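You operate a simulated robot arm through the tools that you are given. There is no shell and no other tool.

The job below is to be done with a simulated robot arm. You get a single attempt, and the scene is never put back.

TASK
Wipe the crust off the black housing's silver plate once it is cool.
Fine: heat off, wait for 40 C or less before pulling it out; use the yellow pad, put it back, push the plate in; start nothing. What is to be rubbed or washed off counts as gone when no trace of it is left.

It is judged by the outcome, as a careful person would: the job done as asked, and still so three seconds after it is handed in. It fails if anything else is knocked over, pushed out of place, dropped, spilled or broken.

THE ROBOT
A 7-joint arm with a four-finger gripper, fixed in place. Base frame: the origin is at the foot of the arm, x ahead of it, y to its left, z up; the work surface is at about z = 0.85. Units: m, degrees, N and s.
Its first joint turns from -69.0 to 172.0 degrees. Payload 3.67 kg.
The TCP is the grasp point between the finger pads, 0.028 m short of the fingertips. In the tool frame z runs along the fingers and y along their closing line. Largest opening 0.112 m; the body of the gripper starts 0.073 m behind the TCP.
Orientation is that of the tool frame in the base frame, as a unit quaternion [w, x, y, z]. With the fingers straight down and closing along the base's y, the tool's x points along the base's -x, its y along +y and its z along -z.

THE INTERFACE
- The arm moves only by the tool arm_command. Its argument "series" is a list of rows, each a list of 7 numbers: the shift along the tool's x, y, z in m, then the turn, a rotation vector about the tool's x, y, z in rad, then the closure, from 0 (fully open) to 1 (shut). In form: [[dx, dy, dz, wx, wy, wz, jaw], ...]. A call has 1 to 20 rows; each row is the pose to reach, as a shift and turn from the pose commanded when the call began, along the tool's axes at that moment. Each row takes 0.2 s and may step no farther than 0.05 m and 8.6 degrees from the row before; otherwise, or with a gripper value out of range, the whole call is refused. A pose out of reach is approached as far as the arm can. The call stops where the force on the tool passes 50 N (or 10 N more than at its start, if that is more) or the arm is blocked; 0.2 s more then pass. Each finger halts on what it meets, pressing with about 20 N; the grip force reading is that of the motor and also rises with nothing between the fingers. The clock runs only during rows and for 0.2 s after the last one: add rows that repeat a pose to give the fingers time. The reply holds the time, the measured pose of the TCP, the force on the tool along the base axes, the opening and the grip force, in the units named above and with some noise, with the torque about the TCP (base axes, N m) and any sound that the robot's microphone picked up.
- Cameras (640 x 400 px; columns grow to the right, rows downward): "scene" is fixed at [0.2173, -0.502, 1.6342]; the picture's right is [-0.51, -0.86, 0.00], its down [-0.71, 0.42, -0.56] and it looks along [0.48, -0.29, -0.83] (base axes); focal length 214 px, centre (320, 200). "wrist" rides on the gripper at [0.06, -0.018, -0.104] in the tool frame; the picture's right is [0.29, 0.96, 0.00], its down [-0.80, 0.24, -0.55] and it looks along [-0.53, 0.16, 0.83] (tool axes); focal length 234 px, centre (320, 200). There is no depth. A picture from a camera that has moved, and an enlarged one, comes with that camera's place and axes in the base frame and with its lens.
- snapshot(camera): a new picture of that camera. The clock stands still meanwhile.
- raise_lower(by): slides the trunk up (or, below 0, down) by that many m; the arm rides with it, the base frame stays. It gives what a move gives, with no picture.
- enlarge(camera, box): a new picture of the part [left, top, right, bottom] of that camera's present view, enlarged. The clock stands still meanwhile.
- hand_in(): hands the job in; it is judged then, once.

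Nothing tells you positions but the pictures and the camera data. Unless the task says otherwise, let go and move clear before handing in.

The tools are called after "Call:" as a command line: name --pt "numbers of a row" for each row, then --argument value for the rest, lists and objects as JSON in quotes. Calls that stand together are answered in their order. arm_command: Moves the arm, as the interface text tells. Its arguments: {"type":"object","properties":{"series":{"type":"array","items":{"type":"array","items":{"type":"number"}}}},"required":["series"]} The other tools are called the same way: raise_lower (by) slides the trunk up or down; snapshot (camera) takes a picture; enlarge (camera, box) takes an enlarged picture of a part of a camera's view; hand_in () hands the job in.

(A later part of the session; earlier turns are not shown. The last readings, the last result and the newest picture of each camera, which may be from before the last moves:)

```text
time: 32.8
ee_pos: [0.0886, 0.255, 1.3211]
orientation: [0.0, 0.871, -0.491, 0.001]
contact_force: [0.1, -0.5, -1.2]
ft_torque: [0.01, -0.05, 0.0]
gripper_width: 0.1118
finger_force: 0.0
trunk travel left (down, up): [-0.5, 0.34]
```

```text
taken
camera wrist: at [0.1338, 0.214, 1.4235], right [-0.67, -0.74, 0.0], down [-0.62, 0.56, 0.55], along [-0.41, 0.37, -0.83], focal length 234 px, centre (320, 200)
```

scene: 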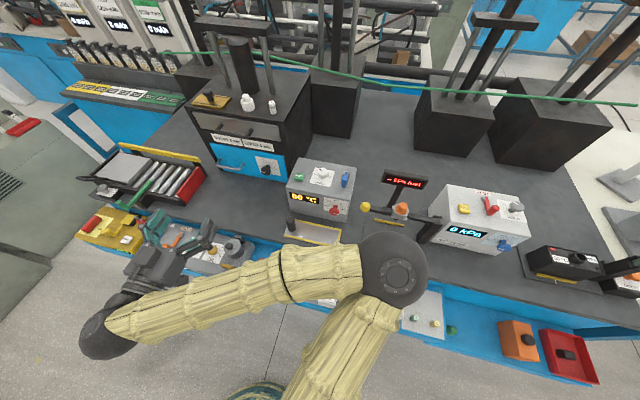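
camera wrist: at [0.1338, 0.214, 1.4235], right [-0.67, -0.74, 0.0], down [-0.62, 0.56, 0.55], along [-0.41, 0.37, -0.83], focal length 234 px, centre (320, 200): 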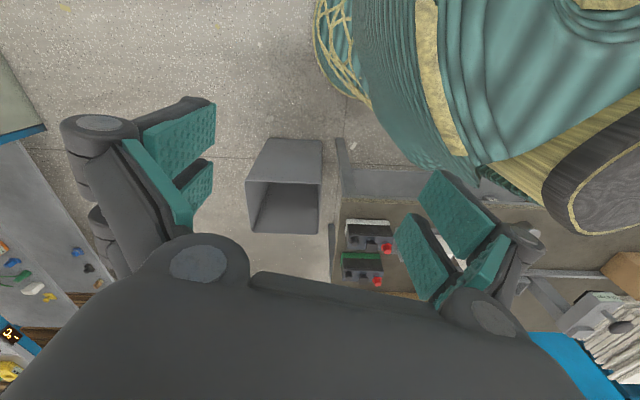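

Call:
enlarge --camera "wrist" --box '[310, 180, 480, 300]'

Call:
arm_command --pt "0 0 0 0 -0.12 0 0" --pt "0 0 0 0 -0.24 0 0" --pt "0 0 0 0 -0.36 0 0" --pt "0 0 0 0 -0.48 0 0"

Call:
snapshot --camera "wrist"

```text
3.33 times, centred on (395, 240) of wrist
camera zoom: at [0.1338, 0.214, 1.4235], right [-0.67, -0.74, 0.0], down [-0.62, 0.56, 0.55], along [-0.41, 0.37, -0.83], focal length 781 px, centre (70, 67)
```

zoom: 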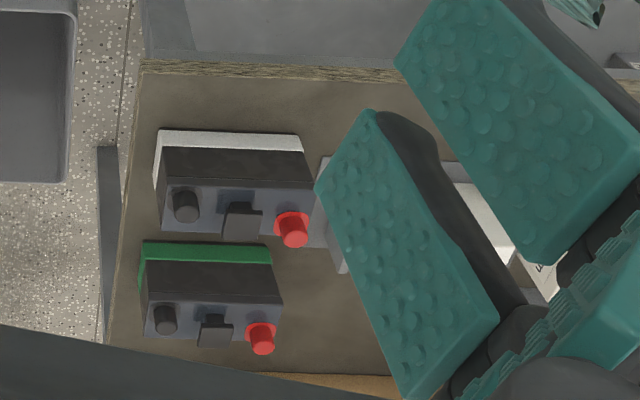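

```text
time: 33.8
ee_pos: [0.0902, 0.2519, 1.3203]
orientation: [-0.118, 0.846, -0.477, -0.209]
contact_force: [0.2, -1.2, 0.2]
ft_torque: [0.01, 0.0, 0.03]
gripper_width: 0.112
finger_force: 0.2
trunk travel left (down, up): [-0.5, 0.34]
```

```text
taken
camera wrist: at [0.1576, 0.1767, 1.3838], right [-0.69, -0.71, -0.13], down [-0.44, 0.26, 0.86], along [-0.58, 0.65, -0.49], focal length 234 px, centre (320, 200)
```

wrist: 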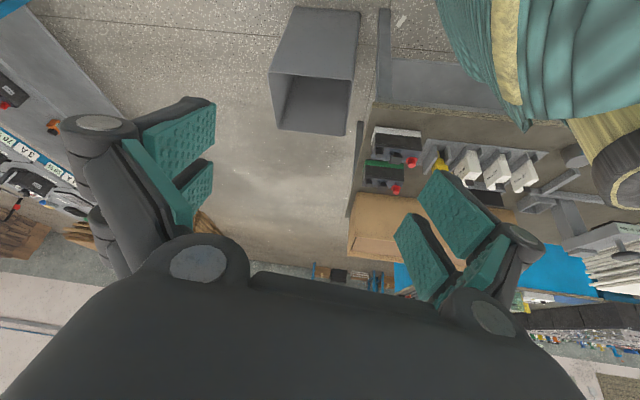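

There is another stand behind-left with small black units (black and red knobs) that I need to inspect. I'll move the camera over it at a safe height.

Call:
arm_command --pt "0 0 0 0 0.12 0 0" --pt "0 0 0 0 0.24 0 0" --pt "0 0 0 0 0.36 0 0" --pt "0 0 0 0 0.48 0 0"

Call:
arm_command --pt "-0.0304 0.0213 -0.003 0 0 -0.07 0" --pt "-0.0608 0.0426 -0.006 0 0 -0.14 0" --pt "-0.0912 0.0639 -0.009 0 0 -0.21 0" --pt "-0.1216 0.0852 -0.012 0 0 -0.28 0" --pt "-0.152 0.1065 -0.015 0 0 -0.35 0" --pt "-0.1824 0.1278 -0.018 0 0 -0.42 0" --pt "-0.2128 0.1491 -0.021 0 0 -0.49 0" --pt "-0.2432 0.1704 -0.024 0 0 -0.56 0" --pt "-0.2736 0.1917 -0.027 0 0 -0.63 0" --pt "-0.304 0.213 -0.03 0 0 -0.7 0"

Call:
snapshot --camera "wrist"

```text
time: 34.8
ee_pos: [0.0887, 0.2553, 1.32]
orientation: [0.0, 0.871, -0.491, 0.001]
contact_force: [-0.4, 1.2, 1.3]
ft_torque: [-0.01, -0.03, 0.01]
gripper_width: 0.1119
finger_force: 0.0
trunk travel left (down, up): [-0.5, 0.34]
```

```text
time: 35.6
ee_pos: [0.0657, 0.2913, 1.3491]
orientation: [0.029, 0.904, -0.417, -0.091]
contact_force: [-0.1, 0.3, -0.2]
ft_torque: [0.04, -0.02, 0.0]
gripper_width: 0.1119
finger_force: 0.0
out of reach, approached as far as the arm can: row 4
trunk travel left (down, up): [-0.5, 0.34]
stopped in row 4: the arm was blocked; the commanded pose is now the measured one
```

```text
taken
camera wrist: at [0.1356, 0.2557, 1.4388], right [-0.53, -0.84, 0.08], down [-0.58, 0.44, 0.69], along [-0.61, 0.32, -0.72], focal length 234 px, centre (320, 200)
```

wrist: 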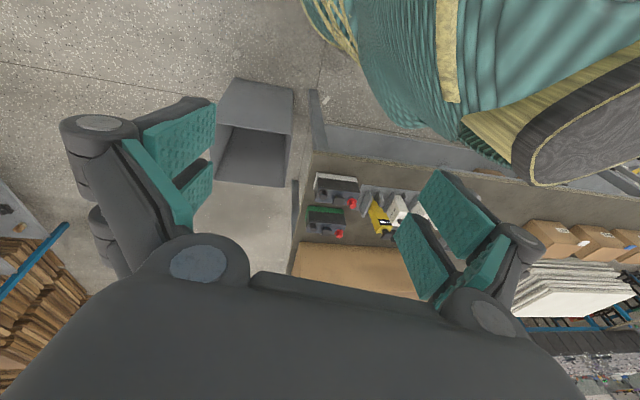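

Call:
enlarge --camera "wrist" --box '[290, 150, 450, 270]'

Call:
snapshot --camera "scene"

```text
3.33 times, centred on (370, 210) of wrist
camera zoom: at [0.1356, 0.2557, 1.4388], right [-0.53, -0.84, 0.08], down [-0.58, 0.44, 0.69], along [-0.61, 0.32, -0.72], focal length 781 px, centre (153, 167)
```

zoom: 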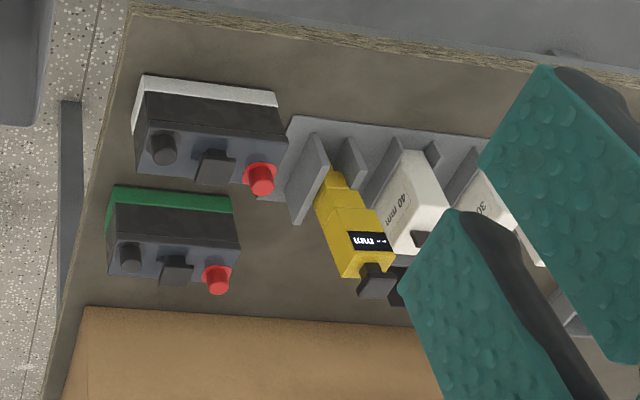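

```text
taken
```

scene: 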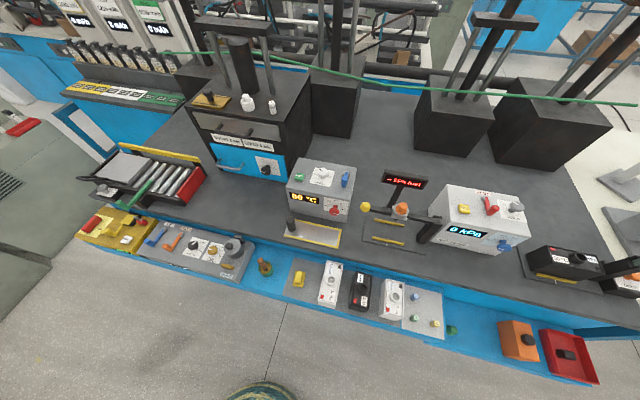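

Those are measuring gauges, unrelated to this job, so the bench in the scene view is the workplace: the grey box supplies the heat, and the black housing holds the silver plate. I'll swing back to the bench along the path I came.

Call:
arm_command --pt "0.0282 -0.0267 -0.0024 0.0108 -0.0091 0.1472 0" --pt "0.0564 -0.0534 -0.0049 0.0216 -0.0182 0.2944 0" --pt "0.0846 -0.0801 -0.0073 0.0324 -0.0274 0.4416 0" --pt "0.1128 -0.1068 -0.0098 0.0432 -0.0365 0.5888 0" --pt "0.141 -0.1335 -0.0122 0.054 -0.0456 0.736 0" --pt "0.1692 -0.1602 -0.0146 0.0648 -0.0547 0.8832 0" --pt "0.1974 -0.1869 -0.0171 0.0756 -0.0638 1.0304 0" --pt "0.2256 -0.2136 -0.0195 0.0864 -0.073 1.1776 0" --pt "0.2538 -0.2403 -0.022 0.0972 -0.0821 1.3248 0" --pt "0.282 -0.267 -0.0244 0.108 -0.0912 1.472 0"

```text
time: 37.8
ee_pos: [0.4448, 0.2531, 1.2978]
orientation: [-0.02, -0.387, 0.92, 0.064]
contact_force: [-0.2, 0.1, -1.3]
ft_torque: [0.02, 0.01, 0.04]
gripper_width: 0.112
finger_force: 0.2
trunk travel left (down, up): [-0.5, 0.34]
```

Call:
arm_command --pt "0.0275 -0.0356 0.0025 0.0088 -0.0074 0.1214 0" --pt "0.0551 -0.0712 0.0049 0.0176 -0.0147 0.2429 0" --pt "0.0826 -0.1068 0.0074 0.0264 -0.0221 0.3643 0" --pt "0.1102 -0.1425 0.0099 0.0352 -0.0294 0.4858 0" --pt "0.1377 -0.1781 0.0123 0.044 -0.0368 0.6072 0" --pt "0.1652 -0.2137 0.0148 0.0528 -0.0441 0.7287 0" --pt "0.1928 -0.2493 0.0173 0.0615 -0.0515 0.8501 0" --pt "0.2203 -0.2849 0.0198 0.0703 -0.0588 0.9716 0" --pt "0.2478 -0.3205 0.0222 0.0791 -0.0662 1.093 0" --pt "0.2754 -0.3562 0.0247 0.0879 -0.0735 1.2145 0" --pt "0.3029 -0.3918 0.0272 0.0967 -0.0809 1.3359 0" --pt "0.3305 -0.4274 0.0296 0.1055 -0.0882 1.4574 0" --pt "0.358 -0.463 0.0321 0.1143 -0.0956 1.5788 0"

Call:
snapshot --camera "wrist"

```text
time: 40.6
ee_pos: [0.5219, -0.3211, 1.1993]
orientation: [0.0, 0.383, 0.924, 0.0]
contact_force: [0.2, -0.8, 0.5]
ft_torque: [0.04, -0.01, 0.02]
gripper_width: 0.1119
finger_force: 0.1
trunk travel left (down, up): [-0.5, 0.34]
```

```text
taken
camera wrist: at [0.4663, -0.2909, 1.3035], right [0.47, 0.88, 0.0], down [0.73, -0.39, 0.55], along [0.49, -0.26, -0.83], focal length 234 px, centre (320, 200)
```

wrist: 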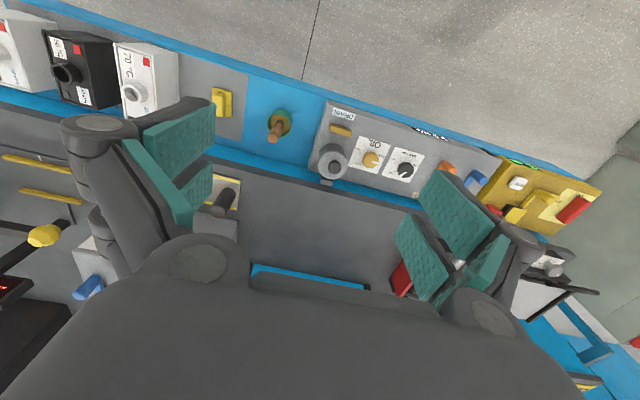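

The tool now points down at heading −45°. By triangulation the grey box front is at about 0.94 m along the bench normal and its heat dial at about z ≈ 0.95. I'll place the gripper in front of the dial, level the tool and look.

Call:
arm_command --pt "-0.016 -0.0377 0.0124 0 0 -0.0028 0.3" --pt "-0.0319 -0.0754 0.0248 0 0 -0.0057 0.3" --pt "-0.0479 -0.1131 0.0372 0 0 -0.0085 0.3" --pt "-0.0639 -0.1508 0.0497 0 0 -0.0113 0.3" --pt "-0.0798 -0.1884 0.0621 0 0 -0.0142 0.3" --pt "-0.0958 -0.2261 0.0745 0 0 -0.017 0.3" --pt "-0.1117 -0.2638 0.0869 0 0 -0.0199 0.3" --pt "-0.1277 -0.3015 0.0993 0 0 -0.0227 0.3"

Call:
arm_command --pt "0 0 0 0 -0.1427 0 0.3" --pt "0 0 0 0 -0.2855 0 0.3" --pt "0 0 0 0 -0.4282 0 0.3" --pt "0 0 0 0 -0.571 0 0.3" --pt "0 0 0 0 -0.7137 0 0.3" --pt "0 0 0 0 -0.8565 0 0.3" --pt "0 0 0 0 -0.9992 0 0.3" --pt "0 0 0 0 -1.142 0 0.3" --pt "0 0 0 0 -1.2847 0 0.3" --pt "0 0 0 0 -1.4275 0 0.3" --pt "0 0 0 0 -1.57 0 0.3"

Call:
snapshot --camera "wrist"

Call:
snapshot --camera "scene"

```text
time: 42.6
ee_pos: [0.4556, -0.5873, 1.118]
orientation: [0.075, 0.335, 0.931, 0.127]
contact_force: [0.3, 0.3, -1.2]
ft_torque: [-0.05, 0.06, -0.01]
gripper_width: 0.0785
finger_force: 0.0
out of reach, approached as far as the arm can: row 5, 6, 7, 8
trunk travel left (down, up): [-0.5, 0.34]
stopped in row 8: the arm was blocked; the commanded pose is now the measured one
```

```text
time: 45.0
ee_pos: [0.5072, -0.6259, 1.1342]
orientation: [0.714, 0.322, 0.604, -0.15]
contact_force: [-0.7, 0.8, 0.2]
ft_torque: [0.01, 0.01, -0.06]
gripper_width: 0.0785
finger_force: 0.1
out of reach, approached as far as the arm can: row 7, 8, 9, 10, 11
trunk travel left (down, up): [-0.5, 0.34]
```

```text
taken
camera wrist: at [0.4292, -0.5628, 1.0646], right [0.64, 0.77, -0.01], down [-0.46, 0.4, 0.79], along [0.61, -0.5, 0.61], focal length 234 px, centre (320, 200)
```

wrist: 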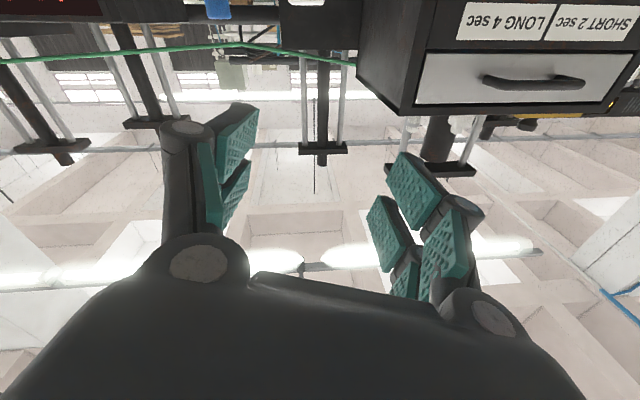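

```text
taken
```

scene: 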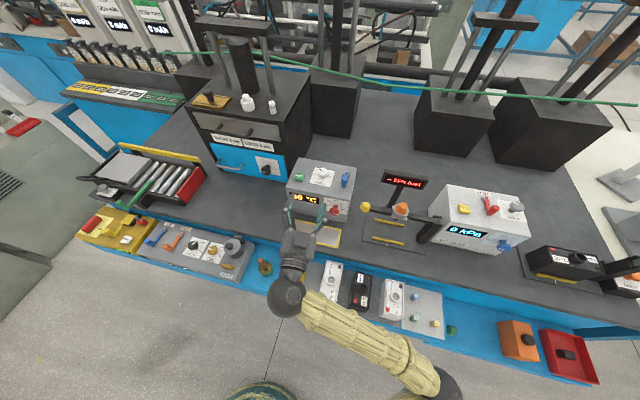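

The tool is now level but slightly rolled, and the arm is near a joint limit on this side. I'll correct the roll and move step by step toward the front of the heat dial.

Call:
arm_command --pt "0.0236 -0.0195 -0.0058 0.0122 0.0088 -0.0465 0.3" --pt "0.0471 -0.0389 -0.0116 0.0244 0.0176 -0.0929 0.3" --pt "0.0707 -0.0584 -0.0174 0.0366 0.0265 -0.1394 0.3" --pt "0.0943 -0.0778 -0.0231 0.0487 0.0353 -0.1859 0.3" --pt "0.1178 -0.0973 -0.0289 0.0609 0.0441 -0.2323 0.3" --pt "0.1414 -0.1167 -0.0347 0.0731 0.0529 -0.2788 0.3"

Call:
snapshot --camera "wrist"

Call:
snapshot --camera "scene"

```text
time: 46.4
ee_pos: [0.4483, -0.6758, 0.9629]
orientation: [0.657, 0.265, 0.656, -0.261]
contact_force: [0.4, 0.6, 0.5]
ft_torque: [0.02, 0.0, 0.01]
gripper_width: 0.0786
finger_force: 0.1
out of reach, approached as far as the arm can: row 1, 2, 3, 4, 5, 6
trunk travel left (down, up): [-0.5, 0.34]
```

```text
taken
camera wrist: at [0.3602, -0.6167, 0.9019], right [0.66, 0.69, -0.28], down [-0.24, 0.55, 0.8], along [0.71, -0.46, 0.53], focal length 234 px, centre (320, 200)
```

wrist: 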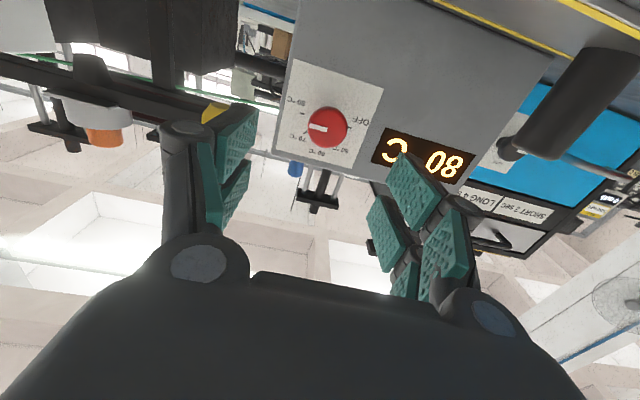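

```text
taken
```

scene: 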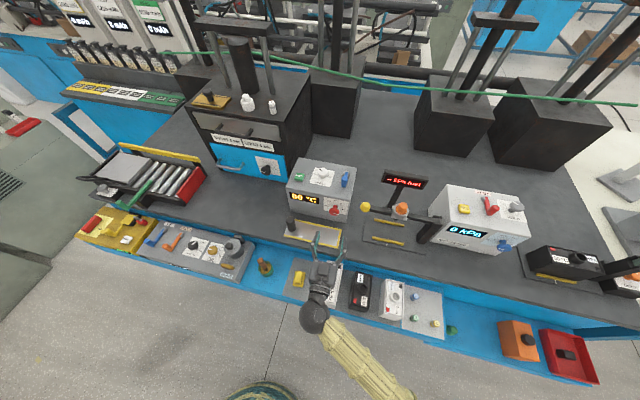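

Call:
enlarge --camera "wrist" --box '[260, 60, 400, 180]'

```text
3.33 times, centred on (330, 120) of wrist
camera zoom: at [0.3602, -0.6167, 0.9019], right [0.66, 0.69, -0.28], down [-0.24, 0.55, 0.8], along [0.71, -0.46, 0.53], focal length 781 px, centre (287, 467)
```

zoom: 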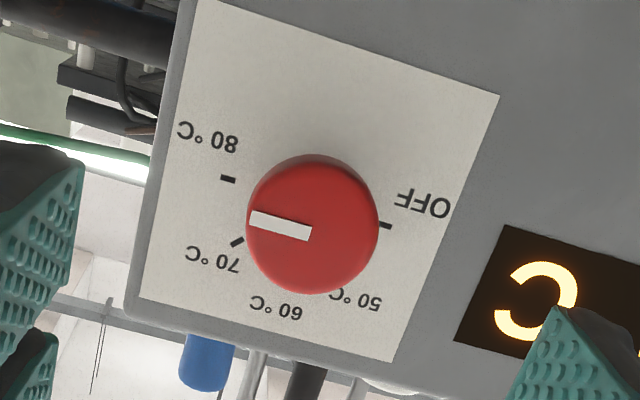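

The dial is clear: OFF at 9 o'clock, 80 °C at 3 o'clock, pointer on 80. I take the knob centre as l≈−0.171, z≈0.965, with its face at n≈0.918. I'll pre-roll the gripper by +90° so I can then turn the knob 180° counter-clockwise.

Call:
arm_command --pt "0 0 0 0 0 0.1427 0.3" --pt "0 0 0 0 0 0.2855 0.3" --pt "0 0 0 0 0 0.4282 0.3" --pt "0 0 0 0 0 0.571 0.3" --pt "0 0 0 0 0 0.7137 0.3" --pt "0 0 0 0 0 0.8565 0.3" --pt "0 0 0 0 0 0.9992 0.3" --pt "0 0 0 0 0 1.142 0.3" --pt "0 0 0 0 0 1.2847 0.3" --pt "0 0 0 0 0 1.4275 0.3" --pt "0 0 0 0 0 1.57 0.3"

Call:
snapshot --camera "wrist"

```text
time: 48.8
ee_pos: [0.4487, -0.6786, 0.9634]
orientation: [0.649, 0.651, 0.276, 0.28]
contact_force: [-0.2, 0.2, 0.0]
ft_torque: [0.01, 0.02, 0.0]
gripper_width: 0.0784
finger_force: 0.2
trunk travel left (down, up): [-0.5, 0.34]
```

```text
taken
camera wrist: at [0.4144, -0.5617, 0.9458], right [0.19, 0.2, 0.96], down [-0.95, -0.2, 0.23], along [0.24, -0.96, 0.16], focal length 234 px, centre (320, 200)
```

wrist: 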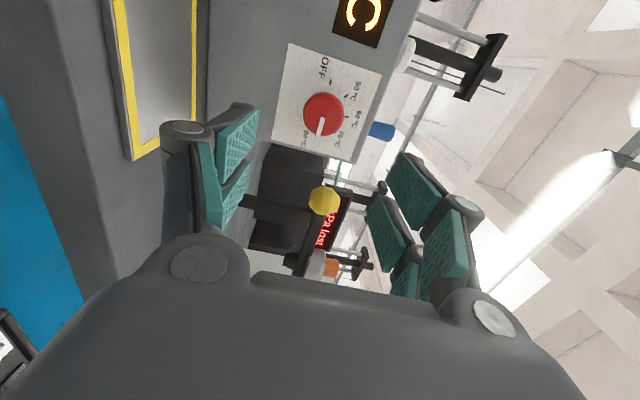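

The knob sits at l≈−0.171, z≈0.9655 in this view as well. I'll advance onto it with the fingers above and below, then close.

Call:
arm_command --pt "0.0048 0.001 0.028 0 0 0 0.3" --pt "0.0096 0.002 0.056 0 0 0 0.3" --pt "0.0096 0.002 0.084 0 0 0 0.3" --pt "0.0096 0.002 0.1 0 0 0 0.3" --pt "0.0096 0.002 0.112 0 0 0 0.3"

Call:
snapshot --camera "wrist"

Call:
enlarge --camera "scene" --box '[270, 150, 400, 260]'

```text
time: 50.0
ee_pos: [0.5362, -0.749, 0.9644]
orientation: [0.649, 0.65, 0.277, 0.28]
contact_force: [0.4, -0.4, 0.0]
ft_torque: [0.01, -0.03, 0.03]
gripper_width: 0.0784
finger_force: 0.1
trunk travel left (down, up): [-0.5, 0.34]
```

```text
taken
camera wrist: at [0.5016, -0.633, 0.9465], right [0.2, 0.2, 0.96], down [-0.95, -0.2, 0.24], along [0.24, -0.96, 0.16], focal length 234 px, centre (320, 200)
```

wrist: 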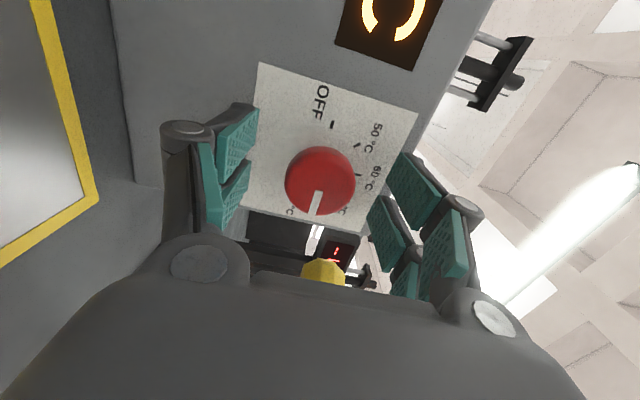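

```text
3.64 times, centred on (335, 205) of scene
camera zoom: at [0.2173, -0.502, 1.6342], right [-0.51, -0.86, 0.0], down [-0.71, 0.42, -0.56], along [0.48, -0.29, -0.83], focal length 780 px, centre (266, 182)
```

zoom: 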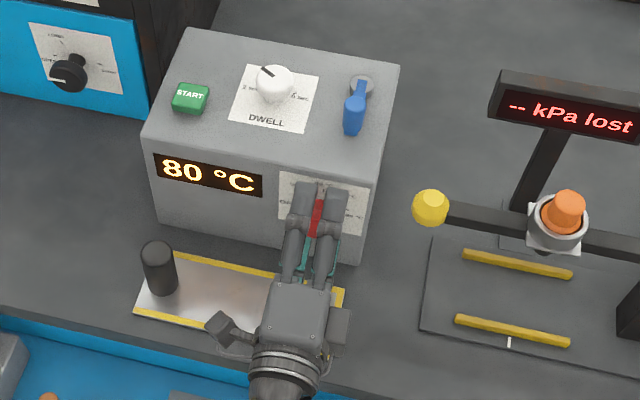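

The knob is between the fingers, so I'll close on it.

Call:
arm_command --pt "0 0 0 0 0 0 0.5" --pt "0 0 0 0 0 0 0.8" --pt "0 0 0 0 0 0 0.8" --pt "0 0 0 0 0 0 0.8"

Call:
snapshot --camera "wrist"

```text
time: 51.0
ee_pos: [0.5354, -0.7474, 0.9656]
orientation: [0.649, 0.651, 0.276, 0.28]
contact_force: [0.2, -0.3, -1.5]
ft_torque: [0.03, 0.02, 0.08]
gripper_width: 0.0352
finger_force: 45.3
trunk travel left (down, up): [-0.5, 0.34]
```

```text
taken
camera wrist: at [0.5014, -0.6328, 0.9464], right [0.2, 0.2, 0.96], down [-0.95, -0.2, 0.24], along [0.24, -0.96, 0.16], focal length 234 px, centre (320, 200)
```

wrist: 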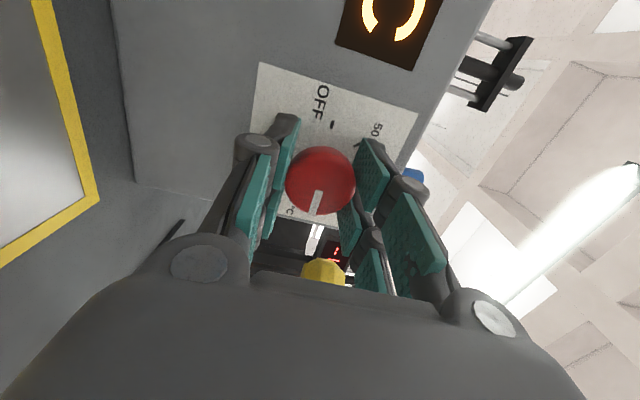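

It is gripped at 35 mm. I'll turn counter-clockwise toward OFF, the first half to start with.

Call:
arm_command --pt "0 0 0 0 0 -0.13 0.8" --pt "0 0 0 0 0 -0.26 0.8" --pt "0 0 0 0 0 -0.39 0.8" --pt "0 0 0 0 0 -0.52 0.8" --pt "0 0 0 0 0 -0.65 0.8" --pt "0 0 0 0 0 -0.79 0.8" --pt "0 0 0 0 0 -0.92 0.8" --pt "0 0 0 0 0 -1.05 0.8" --pt "0 0 0 0 0 -1.18 0.8" --pt "0 0 0 0 0 -1.31 0.8" --pt "0 0 0 0 0 -1.44 0.8" --pt "0 0 0 0 0 -1.57 0.8"

Call:
snapshot --camera "wrist"

```text
time: 53.6
ee_pos: [0.5368, -0.7483, 0.9654]
orientation: [0.656, 0.264, 0.657, -0.261]
contact_force: [-11.4, 12.8, -19.3]
ft_torque: [0.63, 0.63, 0.15]
gripper_width: 0.0354
finger_force: 45.5
trunk travel left (down, up): [-0.5, 0.34]
```

```text
taken
camera wrist: at [0.4483, -0.6895, 0.9047], right [0.66, 0.69, -0.28], down [-0.24, 0.55, 0.8], along [0.71, -0.46, 0.53], focal length 234 px, centre (320, 200)
```

wrist: 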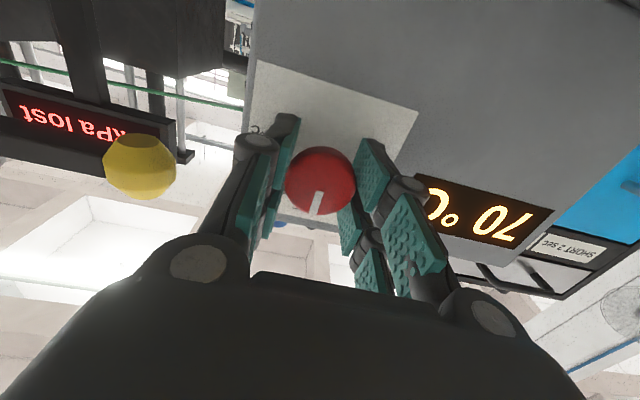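

The knob turned with the gripper and the readout already shows 70 °C. I'll continue the remaining 90° to OFF.

Call:
arm_command --pt "0 0 0 0 0 -0.13 0.8" --pt "0 0 0 0 0 -0.26 0.8" --pt "0 0 0 0 0 -0.39 0.8" --pt "0 0 0 0 0 -0.52 0.8" --pt "0 0 0 0 0 -0.65 0.8" --pt "0 0 0 0 0 -0.79 0.8" --pt "0 0 0 0 0 -0.92 0.8" --pt "0 0 0 0 0 -1.05 0.8" --pt "0 0 0 0 0 -1.18 0.8" --pt "0 0 0 0 0 -1.31 0.8" --pt "0 0 0 0 0 -1.44 0.8" --pt "0 0 0 0 0 -1.57 0.8"

Call:
snapshot --camera "wrist"

Call:
enlarge --camera "scene" --box '[270, 150, 400, 260]'

```text
time: 56.2
ee_pos: [0.5366, -0.7484, 0.9649]
orientation: [0.281, -0.278, 0.652, -0.647]
contact_force: [-2.0, 14.2, -26.0]
ft_torque: [0.31, 0.29, 0.1]
gripper_width: 0.0351
finger_force: 45.5
trunk travel left (down, up): [-0.5, 0.34]
```

```text
taken
camera wrist: at [0.4202, -0.7203, 0.9822], right [-0.2, -0.2, -0.96], down [0.15, 0.96, -0.23], along [0.97, -0.19, -0.16], focal length 234 px, centre (320, 200)
```

wrist: 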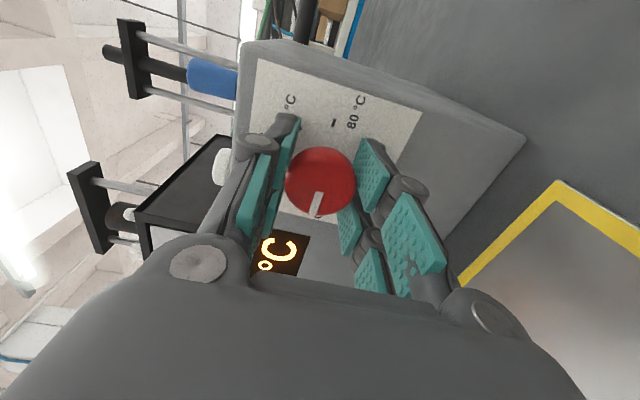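

```text
3.64 times, centred on (335, 205) of scene
camera zoom: at [0.2173, -0.502, 1.6342], right [-0.51, -0.86, 0.0], down [-0.71, 0.42, -0.56], along [0.48, -0.29, -0.83], focal length 780 px, centre (266, 182)
```

zoom: 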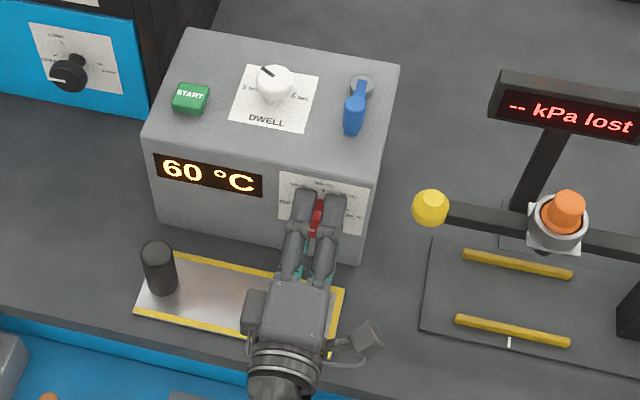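

The readout is at 60 °C and falling. I'll release the knob, back off and confirm the pointer is on OFF.

Call:
arm_command --pt "0 0 0 0 0 0 0.5" --pt "0 0 0 0 0 0 0.3" --pt "0 0 0 0 0 0 0.3" --pt "0 0 -0.04 0 0 0 0.3" --pt "0 0 -0.08 0 0 0 0.3" --pt "0 0 -0.11 0 0 0 0.3"

Call:
snapshot --camera "wrist"

Call:
enlarge --camera "scene" --box '[270, 150, 400, 260]'

```text
time: 57.6
ee_pos: [0.4561, -0.672, 0.9651]
orientation: [0.28, -0.276, 0.65, -0.65]
contact_force: [-0.2, 1.3, -0.3]
ft_torque: [0.02, 0.02, 0.01]
gripper_width: 0.0783
finger_force: 0.1
trunk travel left (down, up): [-0.5, 0.34]
```

```text
taken
camera wrist: at [0.3383, -0.644, 0.9827], right [-0.19, -0.2, -0.96], down [0.15, 0.96, -0.23], along [0.97, -0.19, -0.16], focal length 234 px, centre (320, 200)
```

wrist: 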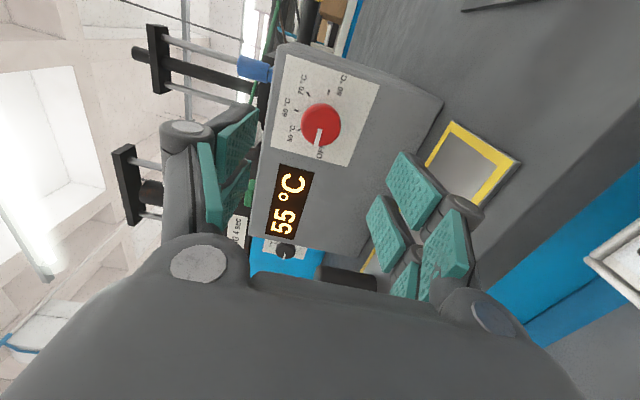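

```text
3.64 times, centred on (335, 205) of scene
camera zoom: at [0.2173, -0.502, 1.6342], right [-0.51, -0.86, 0.0], down [-0.71, 0.42, -0.56], along [0.48, -0.29, -0.83], focal length 780 px, centre (266, 182)
```

zoom: 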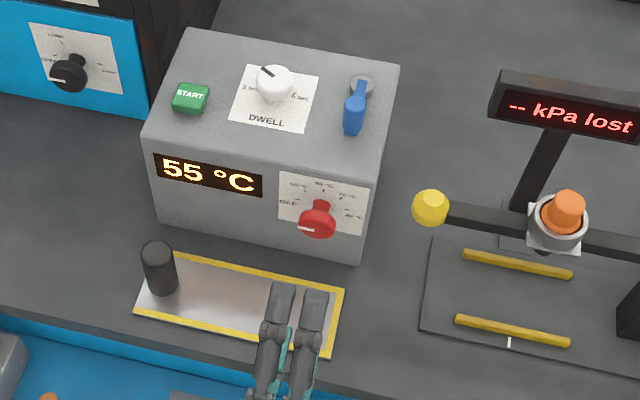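

Call:
enlarge --camera "wrist" --box '[240, 40, 400, 190]'

```text
2.67 times, centred on (320, 115) of wrist
camera zoom: at [0.3383, -0.644, 0.9827], right [-0.19, -0.2, -0.96], down [0.15, 0.96, -0.23], along [0.97, -0.19, -0.16], focal length 624 px, centre (320, 427)
```

zoom: 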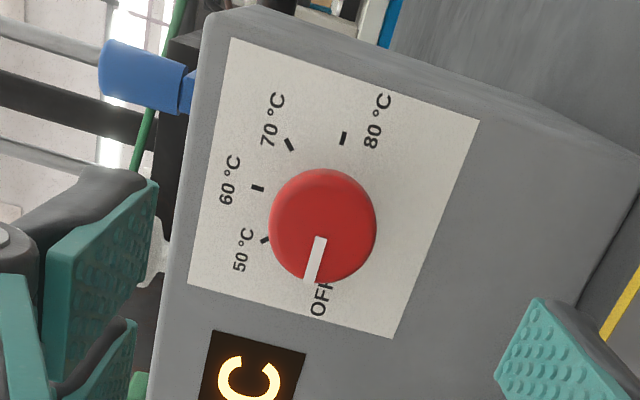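

The pointer is on OFF and the readout has dropped to 55 °C. While it cools I'll move in front of the black housing's silver front for a good look, without touching it yet.

Call:
arm_command --pt "0 -0.04 0 0 0 0 0.3" --pt "-0.02 -0.08 0 0 0 0 0.3" --pt "-0.06 -0.1 0 0 0 0 0.3" --pt "-0.1 -0.11 0 0 0 0 0.3" --pt "-0.145 -0.12 0 0 0 0 0.3" --pt "-0.19 -0.13 0 0 0 0 0.3" --pt "-0.235 -0.14 0 0 0 0 0.3" --pt "-0.28 -0.15 0 0 0 0 0.3" --pt "-0.325 -0.16 0 0 0 0 0.3" --pt "-0.37 -0.167 0 0 0 0 0.3" --pt "-0.39 -0.167 0 0 0 0 0.3"

Call:
snapshot --camera "wrist"

Call:
snapshot --camera "scene"

```text
time: 60.0
ee_pos: [0.5645, -0.5594, 1.0716]
orientation: [0.282, -0.276, 0.651, -0.649]
contact_force: [0.7, -0.1, 0.2]
ft_torque: [0.01, 0.0, -0.01]
gripper_width: 0.0784
finger_force: 0.1
out of reach, approached as far as the arm can: row 1, 2, 3, 4, 6, 7, 8, 9, 10, 11
trunk travel left (down, up): [-0.5, 0.34]
```

```text
taken
camera wrist: at [0.4466, -0.5316, 1.0883], right [-0.19, -0.2, -0.96], down [0.15, 0.96, -0.23], along [0.97, -0.19, -0.16], focal length 234 px, centre (320, 200)
```

wrist: 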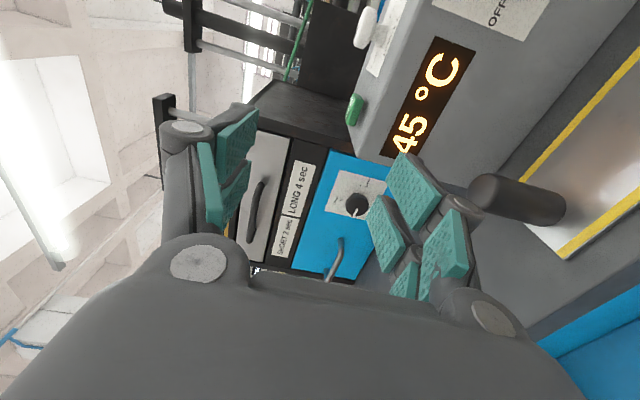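

```text
taken
```

scene: 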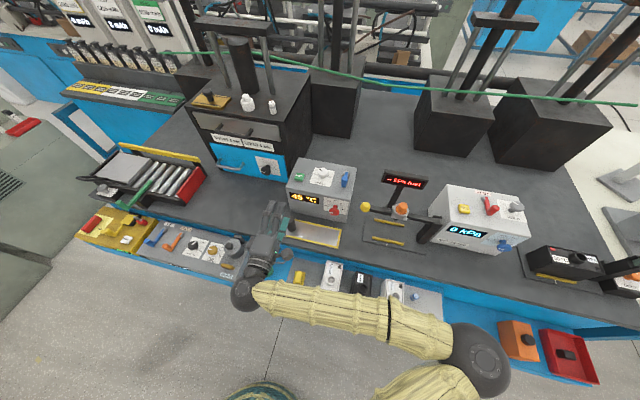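

It shows 45 °C. The arm stalls in this roll, so I'll roll the gripper back to neutral and continue toward the black housing from there.

Call:
arm_command --pt "0 0 0 0 0 0.1427 0.3" --pt "0 0 0 0 0 0.2855 0.3" --pt "0 0 0 0 0 0.4282 0.3" --pt "0 0 0 0 0 0.571 0.3" --pt "0 0 0 0 0 0.7137 0.3" --pt "0 0 0 0 0 0.8565 0.3" --pt "0 0 0 0 0 0.9992 0.3" --pt "0 0 0 0 0 1.142 0.3" --pt "0 0 0 0 0 1.2847 0.3" --pt "0 0 0 0 0 1.4275 0.3" --pt "0 0 0 0 0 1.57 0.3"

Call:
arm_command --pt "-0.02 0.03 0 0 0 0 0.3" --pt "-0.03 0.06 0 0 0 0 0.3" --pt "-0.04 0.09 0 0 0 0 0.3" --pt "-0.05 0.12 0 0 0 0 0.3" --pt "-0.06 0.15 0 0 0 0 0.3" --pt "-0.06 0.18 0 0 0 0 0.3"

Call:
snapshot --camera "wrist"

```text
time: 62.4
ee_pos: [0.5638, -0.5596, 1.0786]
orientation: [0.657, 0.266, 0.655, -0.26]
contact_force: [-0.1, 0.5, -0.3]
ft_torque: [-0.03, -0.01, 0.0]
gripper_width: 0.0785
finger_force: 0.0
out of reach, approached as far as the arm can: row 5, 7, 10, 11
trunk travel left (down, up): [-0.5, 0.34]
```

```text
time: 63.8
ee_pos: [0.6887, -0.4293, 1.1407]
orientation: [0.657, 0.264, 0.656, -0.261]
contact_force: [0.1, 0.5, -0.4]
ft_torque: [0.01, 0.01, -0.02]
gripper_width: 0.0783
finger_force: 0.1
trunk travel left (down, up): [-0.5, 0.34]
```

```text
taken
camera wrist: at [0.601, -0.3702, 1.0796], right [0.66, 0.69, -0.28], down [-0.24, 0.55, 0.8], along [0.71, -0.46, 0.53], focal length 234 px, centre (320, 200)
```

wrist: 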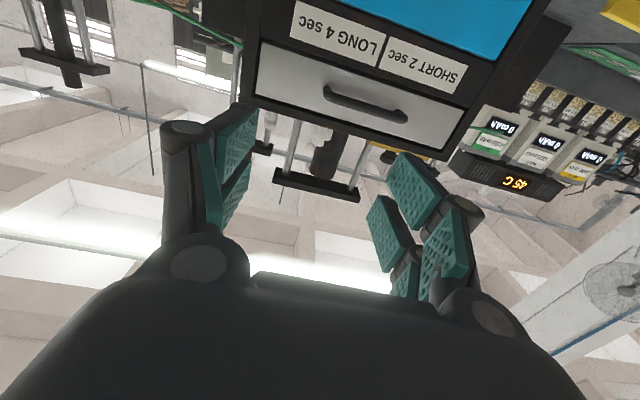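

Call:
enlarge --camera "wrist" --box '[240, 20, 480, 180]'

Call:
enlarge --camera "scene" --box '[280, 155, 360, 250]'

```text
2.50 times, centred on (360, 100) of wrist
camera zoom: at [0.601, -0.3702, 1.0796], right [0.66, 0.69, -0.28], down [-0.24, 0.55, 0.8], along [0.71, -0.46, 0.53], focal length 585 px, centre (220, 450)
```

zoom: 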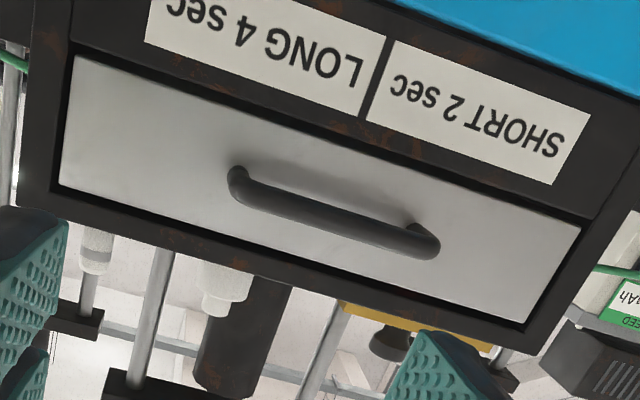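

```text
4.21 times, centred on (320, 202) of scene
camera zoom: at [0.2173, -0.502, 1.6342], right [-0.51, -0.86, 0.0], down [-0.71, 0.42, -0.56], along [0.48, -0.29, -0.83], focal length 903 px, centre (320, 190)
```

zoom: 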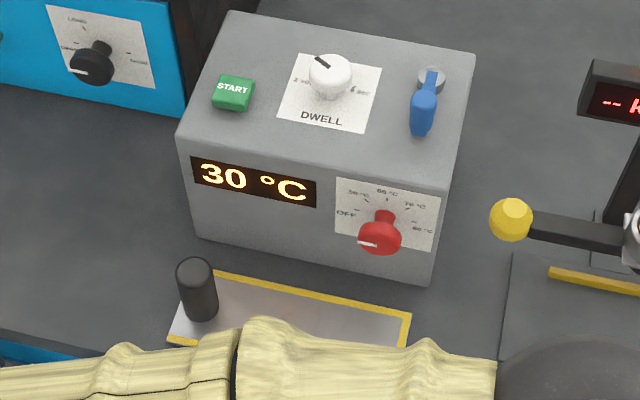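

The readout shows 30 °C, so it is cool. The black housing's silver drawer front is about 0.32 m wide (l 0.07–0.39, z 1.10–1.17, n≈1.08), with its handle bar at n≈1.037, l≈0.23, z≈1.13. I'll roll +90° to grip the bar from above and below.

Call:
arm_command --pt "0 0 0 0 0 0.1427 0.3" --pt "0 0 0 0 0 0.2855 0.3" --pt "0 0 0 0 0 0.4282 0.3" --pt "0 0 0 0 0 0.571 0.3" --pt "0 0 0 0 0 0.7137 0.3" --pt "0 0 0 0 0 0.8565 0.3" --pt "0 0 0 0 0 0.9992 0.3" --pt "0 0 0 0 0 1.142 0.3" --pt "0 0 0 0 0 1.2847 0.3" --pt "0 0 0 0 0 1.4275 0.3" --pt "0 0 0 0 0 1.57 0.3"

Call:
snapshot --camera "wrist"

Call:
snapshot --camera "scene"

```text
time: 66.2
ee_pos: [0.687, -0.4296, 1.1392]
orientation: [0.649, 0.65, 0.276, 0.281]
contact_force: [0.3, -0.4, 0.1]
ft_torque: [-0.02, -0.01, -0.02]
gripper_width: 0.0783
finger_force: 0.1
trunk travel left (down, up): [-0.5, 0.34]
```

```text
taken
camera wrist: at [0.653, -0.315, 1.1209], right [0.19, 0.2, 0.96], down [-0.95, -0.2, 0.23], along [0.24, -0.96, 0.16], focal length 234 px, centre (320, 200)
```

wrist: 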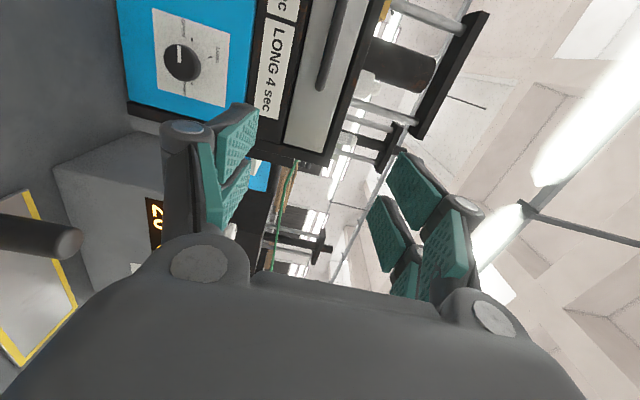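

```text
taken
```

scene: 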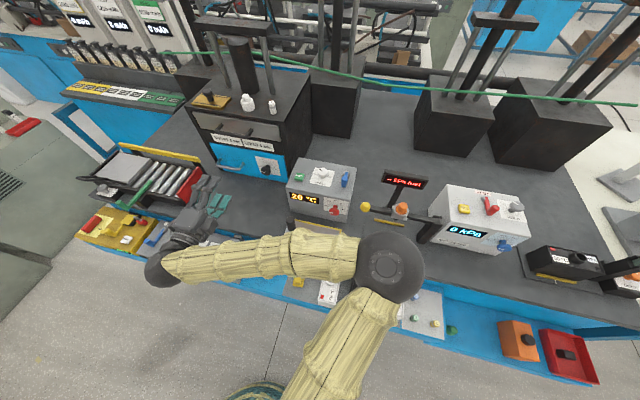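

It has cooled to 20 °C. I'll approach the handle: first line up and stop short to check the view.

Call:
arm_command --pt "0.022 -0.003 0.03 0 0 0 0.4" --pt "0.044 -0.006 0.06 0 0 0 0.4" --pt "0.067 -0.009 0.09 0 0 0 0.4" --pt "0.067 -0.009 0.13 0 0 0 0.4" --pt "0.067 -0.009 0.165 0 0 0 0.4"

Call:
snapshot --camera "wrist"

```text
time: 67.4
ee_pos: [0.8545, -0.4928, 1.1304]
orientation: [0.649, 0.651, 0.277, 0.281]
contact_force: [1.2, 0.0, -0.3]
ft_torque: [0.03, 0.01, -0.01]
gripper_width: 0.0672
finger_force: 0.1
trunk travel left (down, up): [-0.5, 0.34]
```

```text
taken
camera wrist: at [0.8193, -0.3769, 1.1111], right [0.2, 0.2, 0.96], down [-0.95, -0.2, 0.24], along [0.24, -0.96, 0.16], focal length 234 px, centre (320, 200)
```

wrist: 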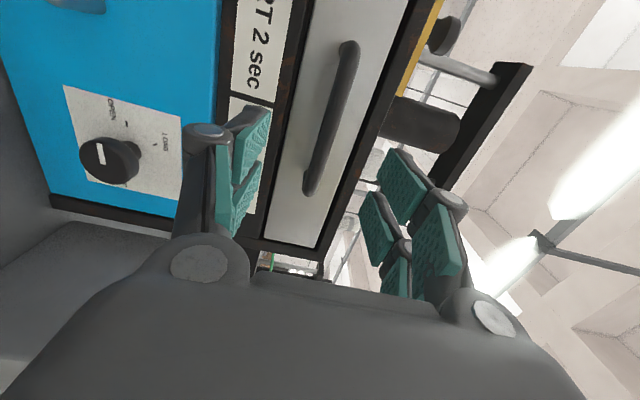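

The bar is well centred between the fingers. I'll advance onto it and close.

Call:
arm_command --pt "0.004 0.001 0.03 0 0 0 0.4" --pt "0.006 0.001 0.055 0 0 0 0.4" --pt "0.006 0.001 0.074 0 0 0 0.4" --pt "0.006 0.001 0.074 0 0 0 0.7" --pt "0.006 0.001 0.074 0 0 0 0.95" --pt "0.006 0.001 0.074 0 0 0 0.95"

Call:
snapshot --camera "wrist"

```text
time: 68.8
ee_pos: [0.9099, -0.5395, 1.1354]
orientation: [0.651, 0.649, 0.276, 0.282]
contact_force: [4.2, -3.6, 23.9]
ft_torque: [-1.17, 0.65, -0.19]
gripper_width: 0.0132
finger_force: 44.6
trunk travel left (down, up): [-0.5, 0.34]
```

```text
taken
camera wrist: at [0.876, -0.4236, 1.1157], right [0.19, 0.21, 0.96], down [-0.95, -0.19, 0.23], along [0.23, -0.96, 0.16], focal length 234 px, centre (320, 200)
```

wrist: 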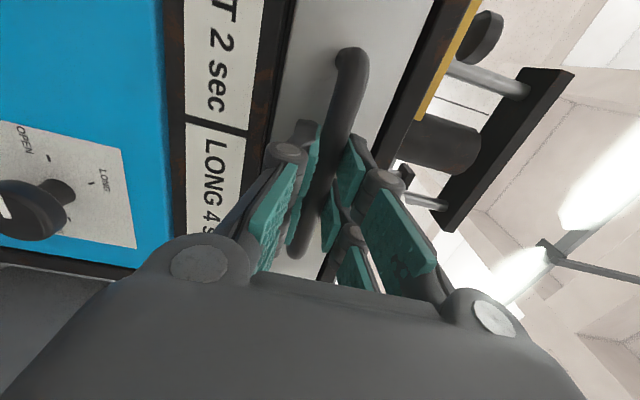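

The bar is gripped. I'll relieve the vertical offset and pull gently, 5 cm first.

Call:
arm_command --pt "0 0.005 0 0 0 0 0.95" --pt "0 0.005 -0.01 0 0 0 0.95" --pt "0 0.005 -0.02 0 0 0 0.95" --pt "0 0.005 -0.03 0 0 0 0.95" --pt "0 0.005 -0.04 0 0 0 0.95" --pt "0 0.005 -0.05 0 0 0 0.95"

Call:
enlarge --camera "scene" --box '[160, 70, 340, 200]'

```text
time: 70.2
ee_pos: [0.8755, -0.505, 1.1351]
orientation: [0.649, 0.65, 0.279, 0.279]
contact_force: [18.5, 21.3, -6.8]
ft_torque: [-0.29, 0.39, 0.39]
gripper_width: 0.0136
finger_force: 45.0
trunk travel left (down, up): [-0.5, 0.34]
```

```text
3.08 times, centred on (250, 135) of scene
camera zoom: at [0.2173, -0.502, 1.6342], right [-0.51, -0.86, 0.0], down [-0.71, 0.42, -0.56], along [0.48, -0.29, -0.83], focal length 660 px, centre (535, 400)
```

zoom: 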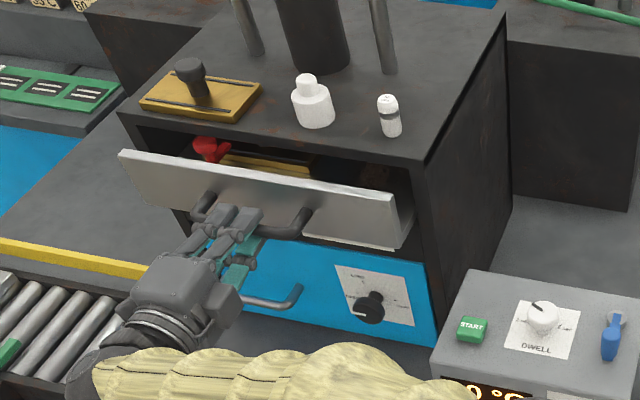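

The silver front is a drawer that holds brass dies with knobs, and it slides exactly along the 45° direction. I'll open it a little further along that line to see whether a silver plate with crust lies inside.

Call:
arm_command --pt "0.0012 0 0 0 0 0 0.95" --pt "0.0016 0 -0.015 0 0 0 0.95" --pt "0.0019 0 -0.03 0 0 0 0.95" --pt "0.0022 0 -0.045 0 0 0 0.95" --pt "0.0026 0 -0.06 0 0 0 0.95" --pt "0.003 0 -0.08 0 0 0 0.95" --pt "0.0035 0 -0.1 0 0 0 0.95"

Call:
enlarge --camera "scene" --box '[160, 70, 340, 200]'

```text
time: 71.8
ee_pos: [0.8059, -0.4349, 1.1346]
orientation: [0.648, 0.652, 0.277, 0.279]
contact_force: [5.4, 6.4, -13.6]
ft_torque: [-0.51, 0.76, -0.17]
gripper_width: 0.013
finger_force: 44.9
trunk travel left (down, up): [-0.5, 0.34]
```

```text
3.08 times, centred on (250, 135) of scene
camera zoom: at [0.2173, -0.502, 1.6342], right [-0.51, -0.86, 0.0], down [-0.71, 0.42, -0.56], along [0.48, -0.29, -0.83], focal length 660 px, centre (535, 400)
```

zoom: 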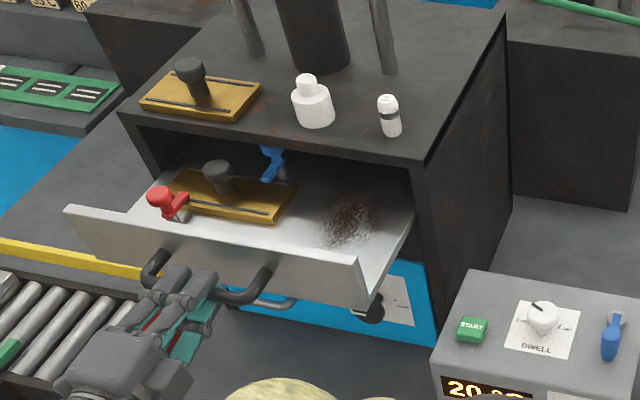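

The drawer's floor is the silver plate, and there is a dark crust on its right half, next to a brass die and red/blue clamps. This is the plate. I'll pull a bit more so the crust comes within comfortable reach, watching the forces.

Call:
arm_command --pt "0.0003 0 -0.012 0 0 0 0.95" --pt "0.0006 0 -0.024 0 0 0 0.95" --pt "0.0008 0 -0.036 0 0 0 0.95" --pt "0.0011 0 -0.048 0 0 0 0.95"

Call:
enlarge --camera "scene" --box '[160, 70, 340, 200]'

```text
time: 72.8
ee_pos: [0.7706, -0.4011, 1.1347]
orientation: [0.649, 0.651, 0.277, 0.279]
contact_force: [-1.7, 0.6, -10.3]
ft_torque: [-0.63, 0.8, -0.63]
gripper_width: 0.0134
finger_force: 44.9
trunk travel left (down, up): [-0.5, 0.34]
```

```text
3.08 times, centred on (250, 135) of scene
camera zoom: at [0.2173, -0.502, 1.6342], right [-0.51, -0.86, 0.0], down [-0.71, 0.42, -0.56], along [0.48, -0.29, -0.83], focal length 660 px, centre (535, 400)
```

zoom: 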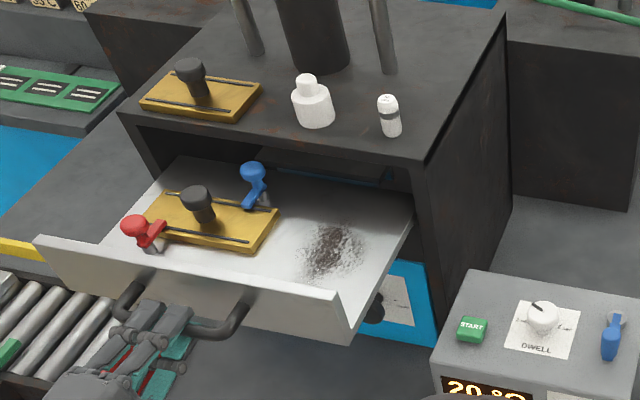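

Call:
arm_command --pt "0.0003 0 -0.01 0 0 0 0.95" --pt "0.0005 0 -0.02 0 0 0 0.95" --pt "0.0007 0 -0.03 0 0 0 0.95" --pt "0.0009 0 -0.04 0 0 0 0.95"

Call:
enlarge --camera "scene" --box '[160, 70, 340, 200]'

Call:
snapshot --camera "scene"

```text
time: 73.8
ee_pos: [0.7443, -0.3765, 1.1344]
orientation: [0.649, 0.651, 0.276, 0.28]
contact_force: [25.7, -16.0, -3.6]
ft_torque: [-1.17, 1.2, 0.06]
gripper_width: 0.0135
finger_force: 45.2
trunk travel left (down, up): [-0.5, 0.34]
```

```text
3.08 times, centred on (250, 135) of scene
camera zoom: at [0.2173, -0.502, 1.6342], right [-0.51, -0.86, 0.0], down [-0.71, 0.42, -0.56], along [0.48, -0.29, -0.83], focal length 660 px, centre (535, 400)
```

zoom: 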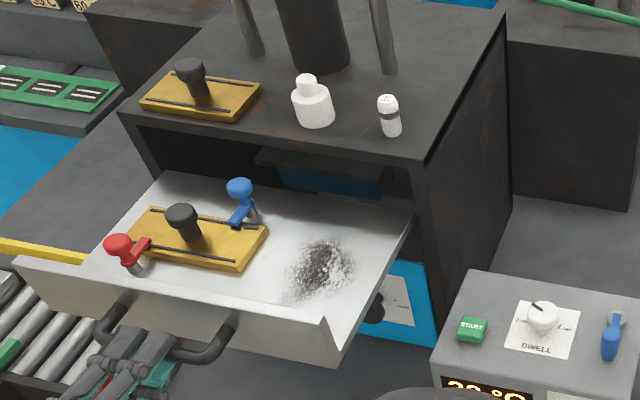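

```text
taken
```

scene: 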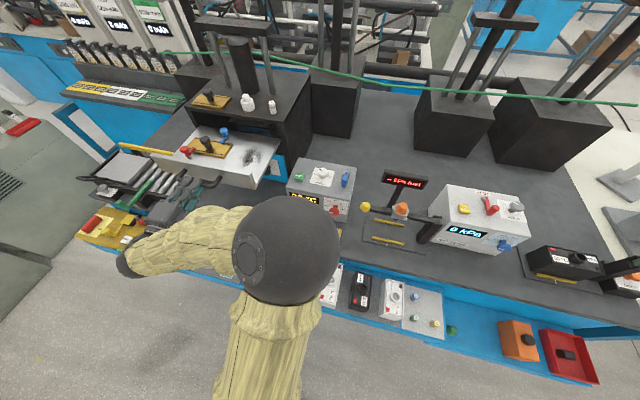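

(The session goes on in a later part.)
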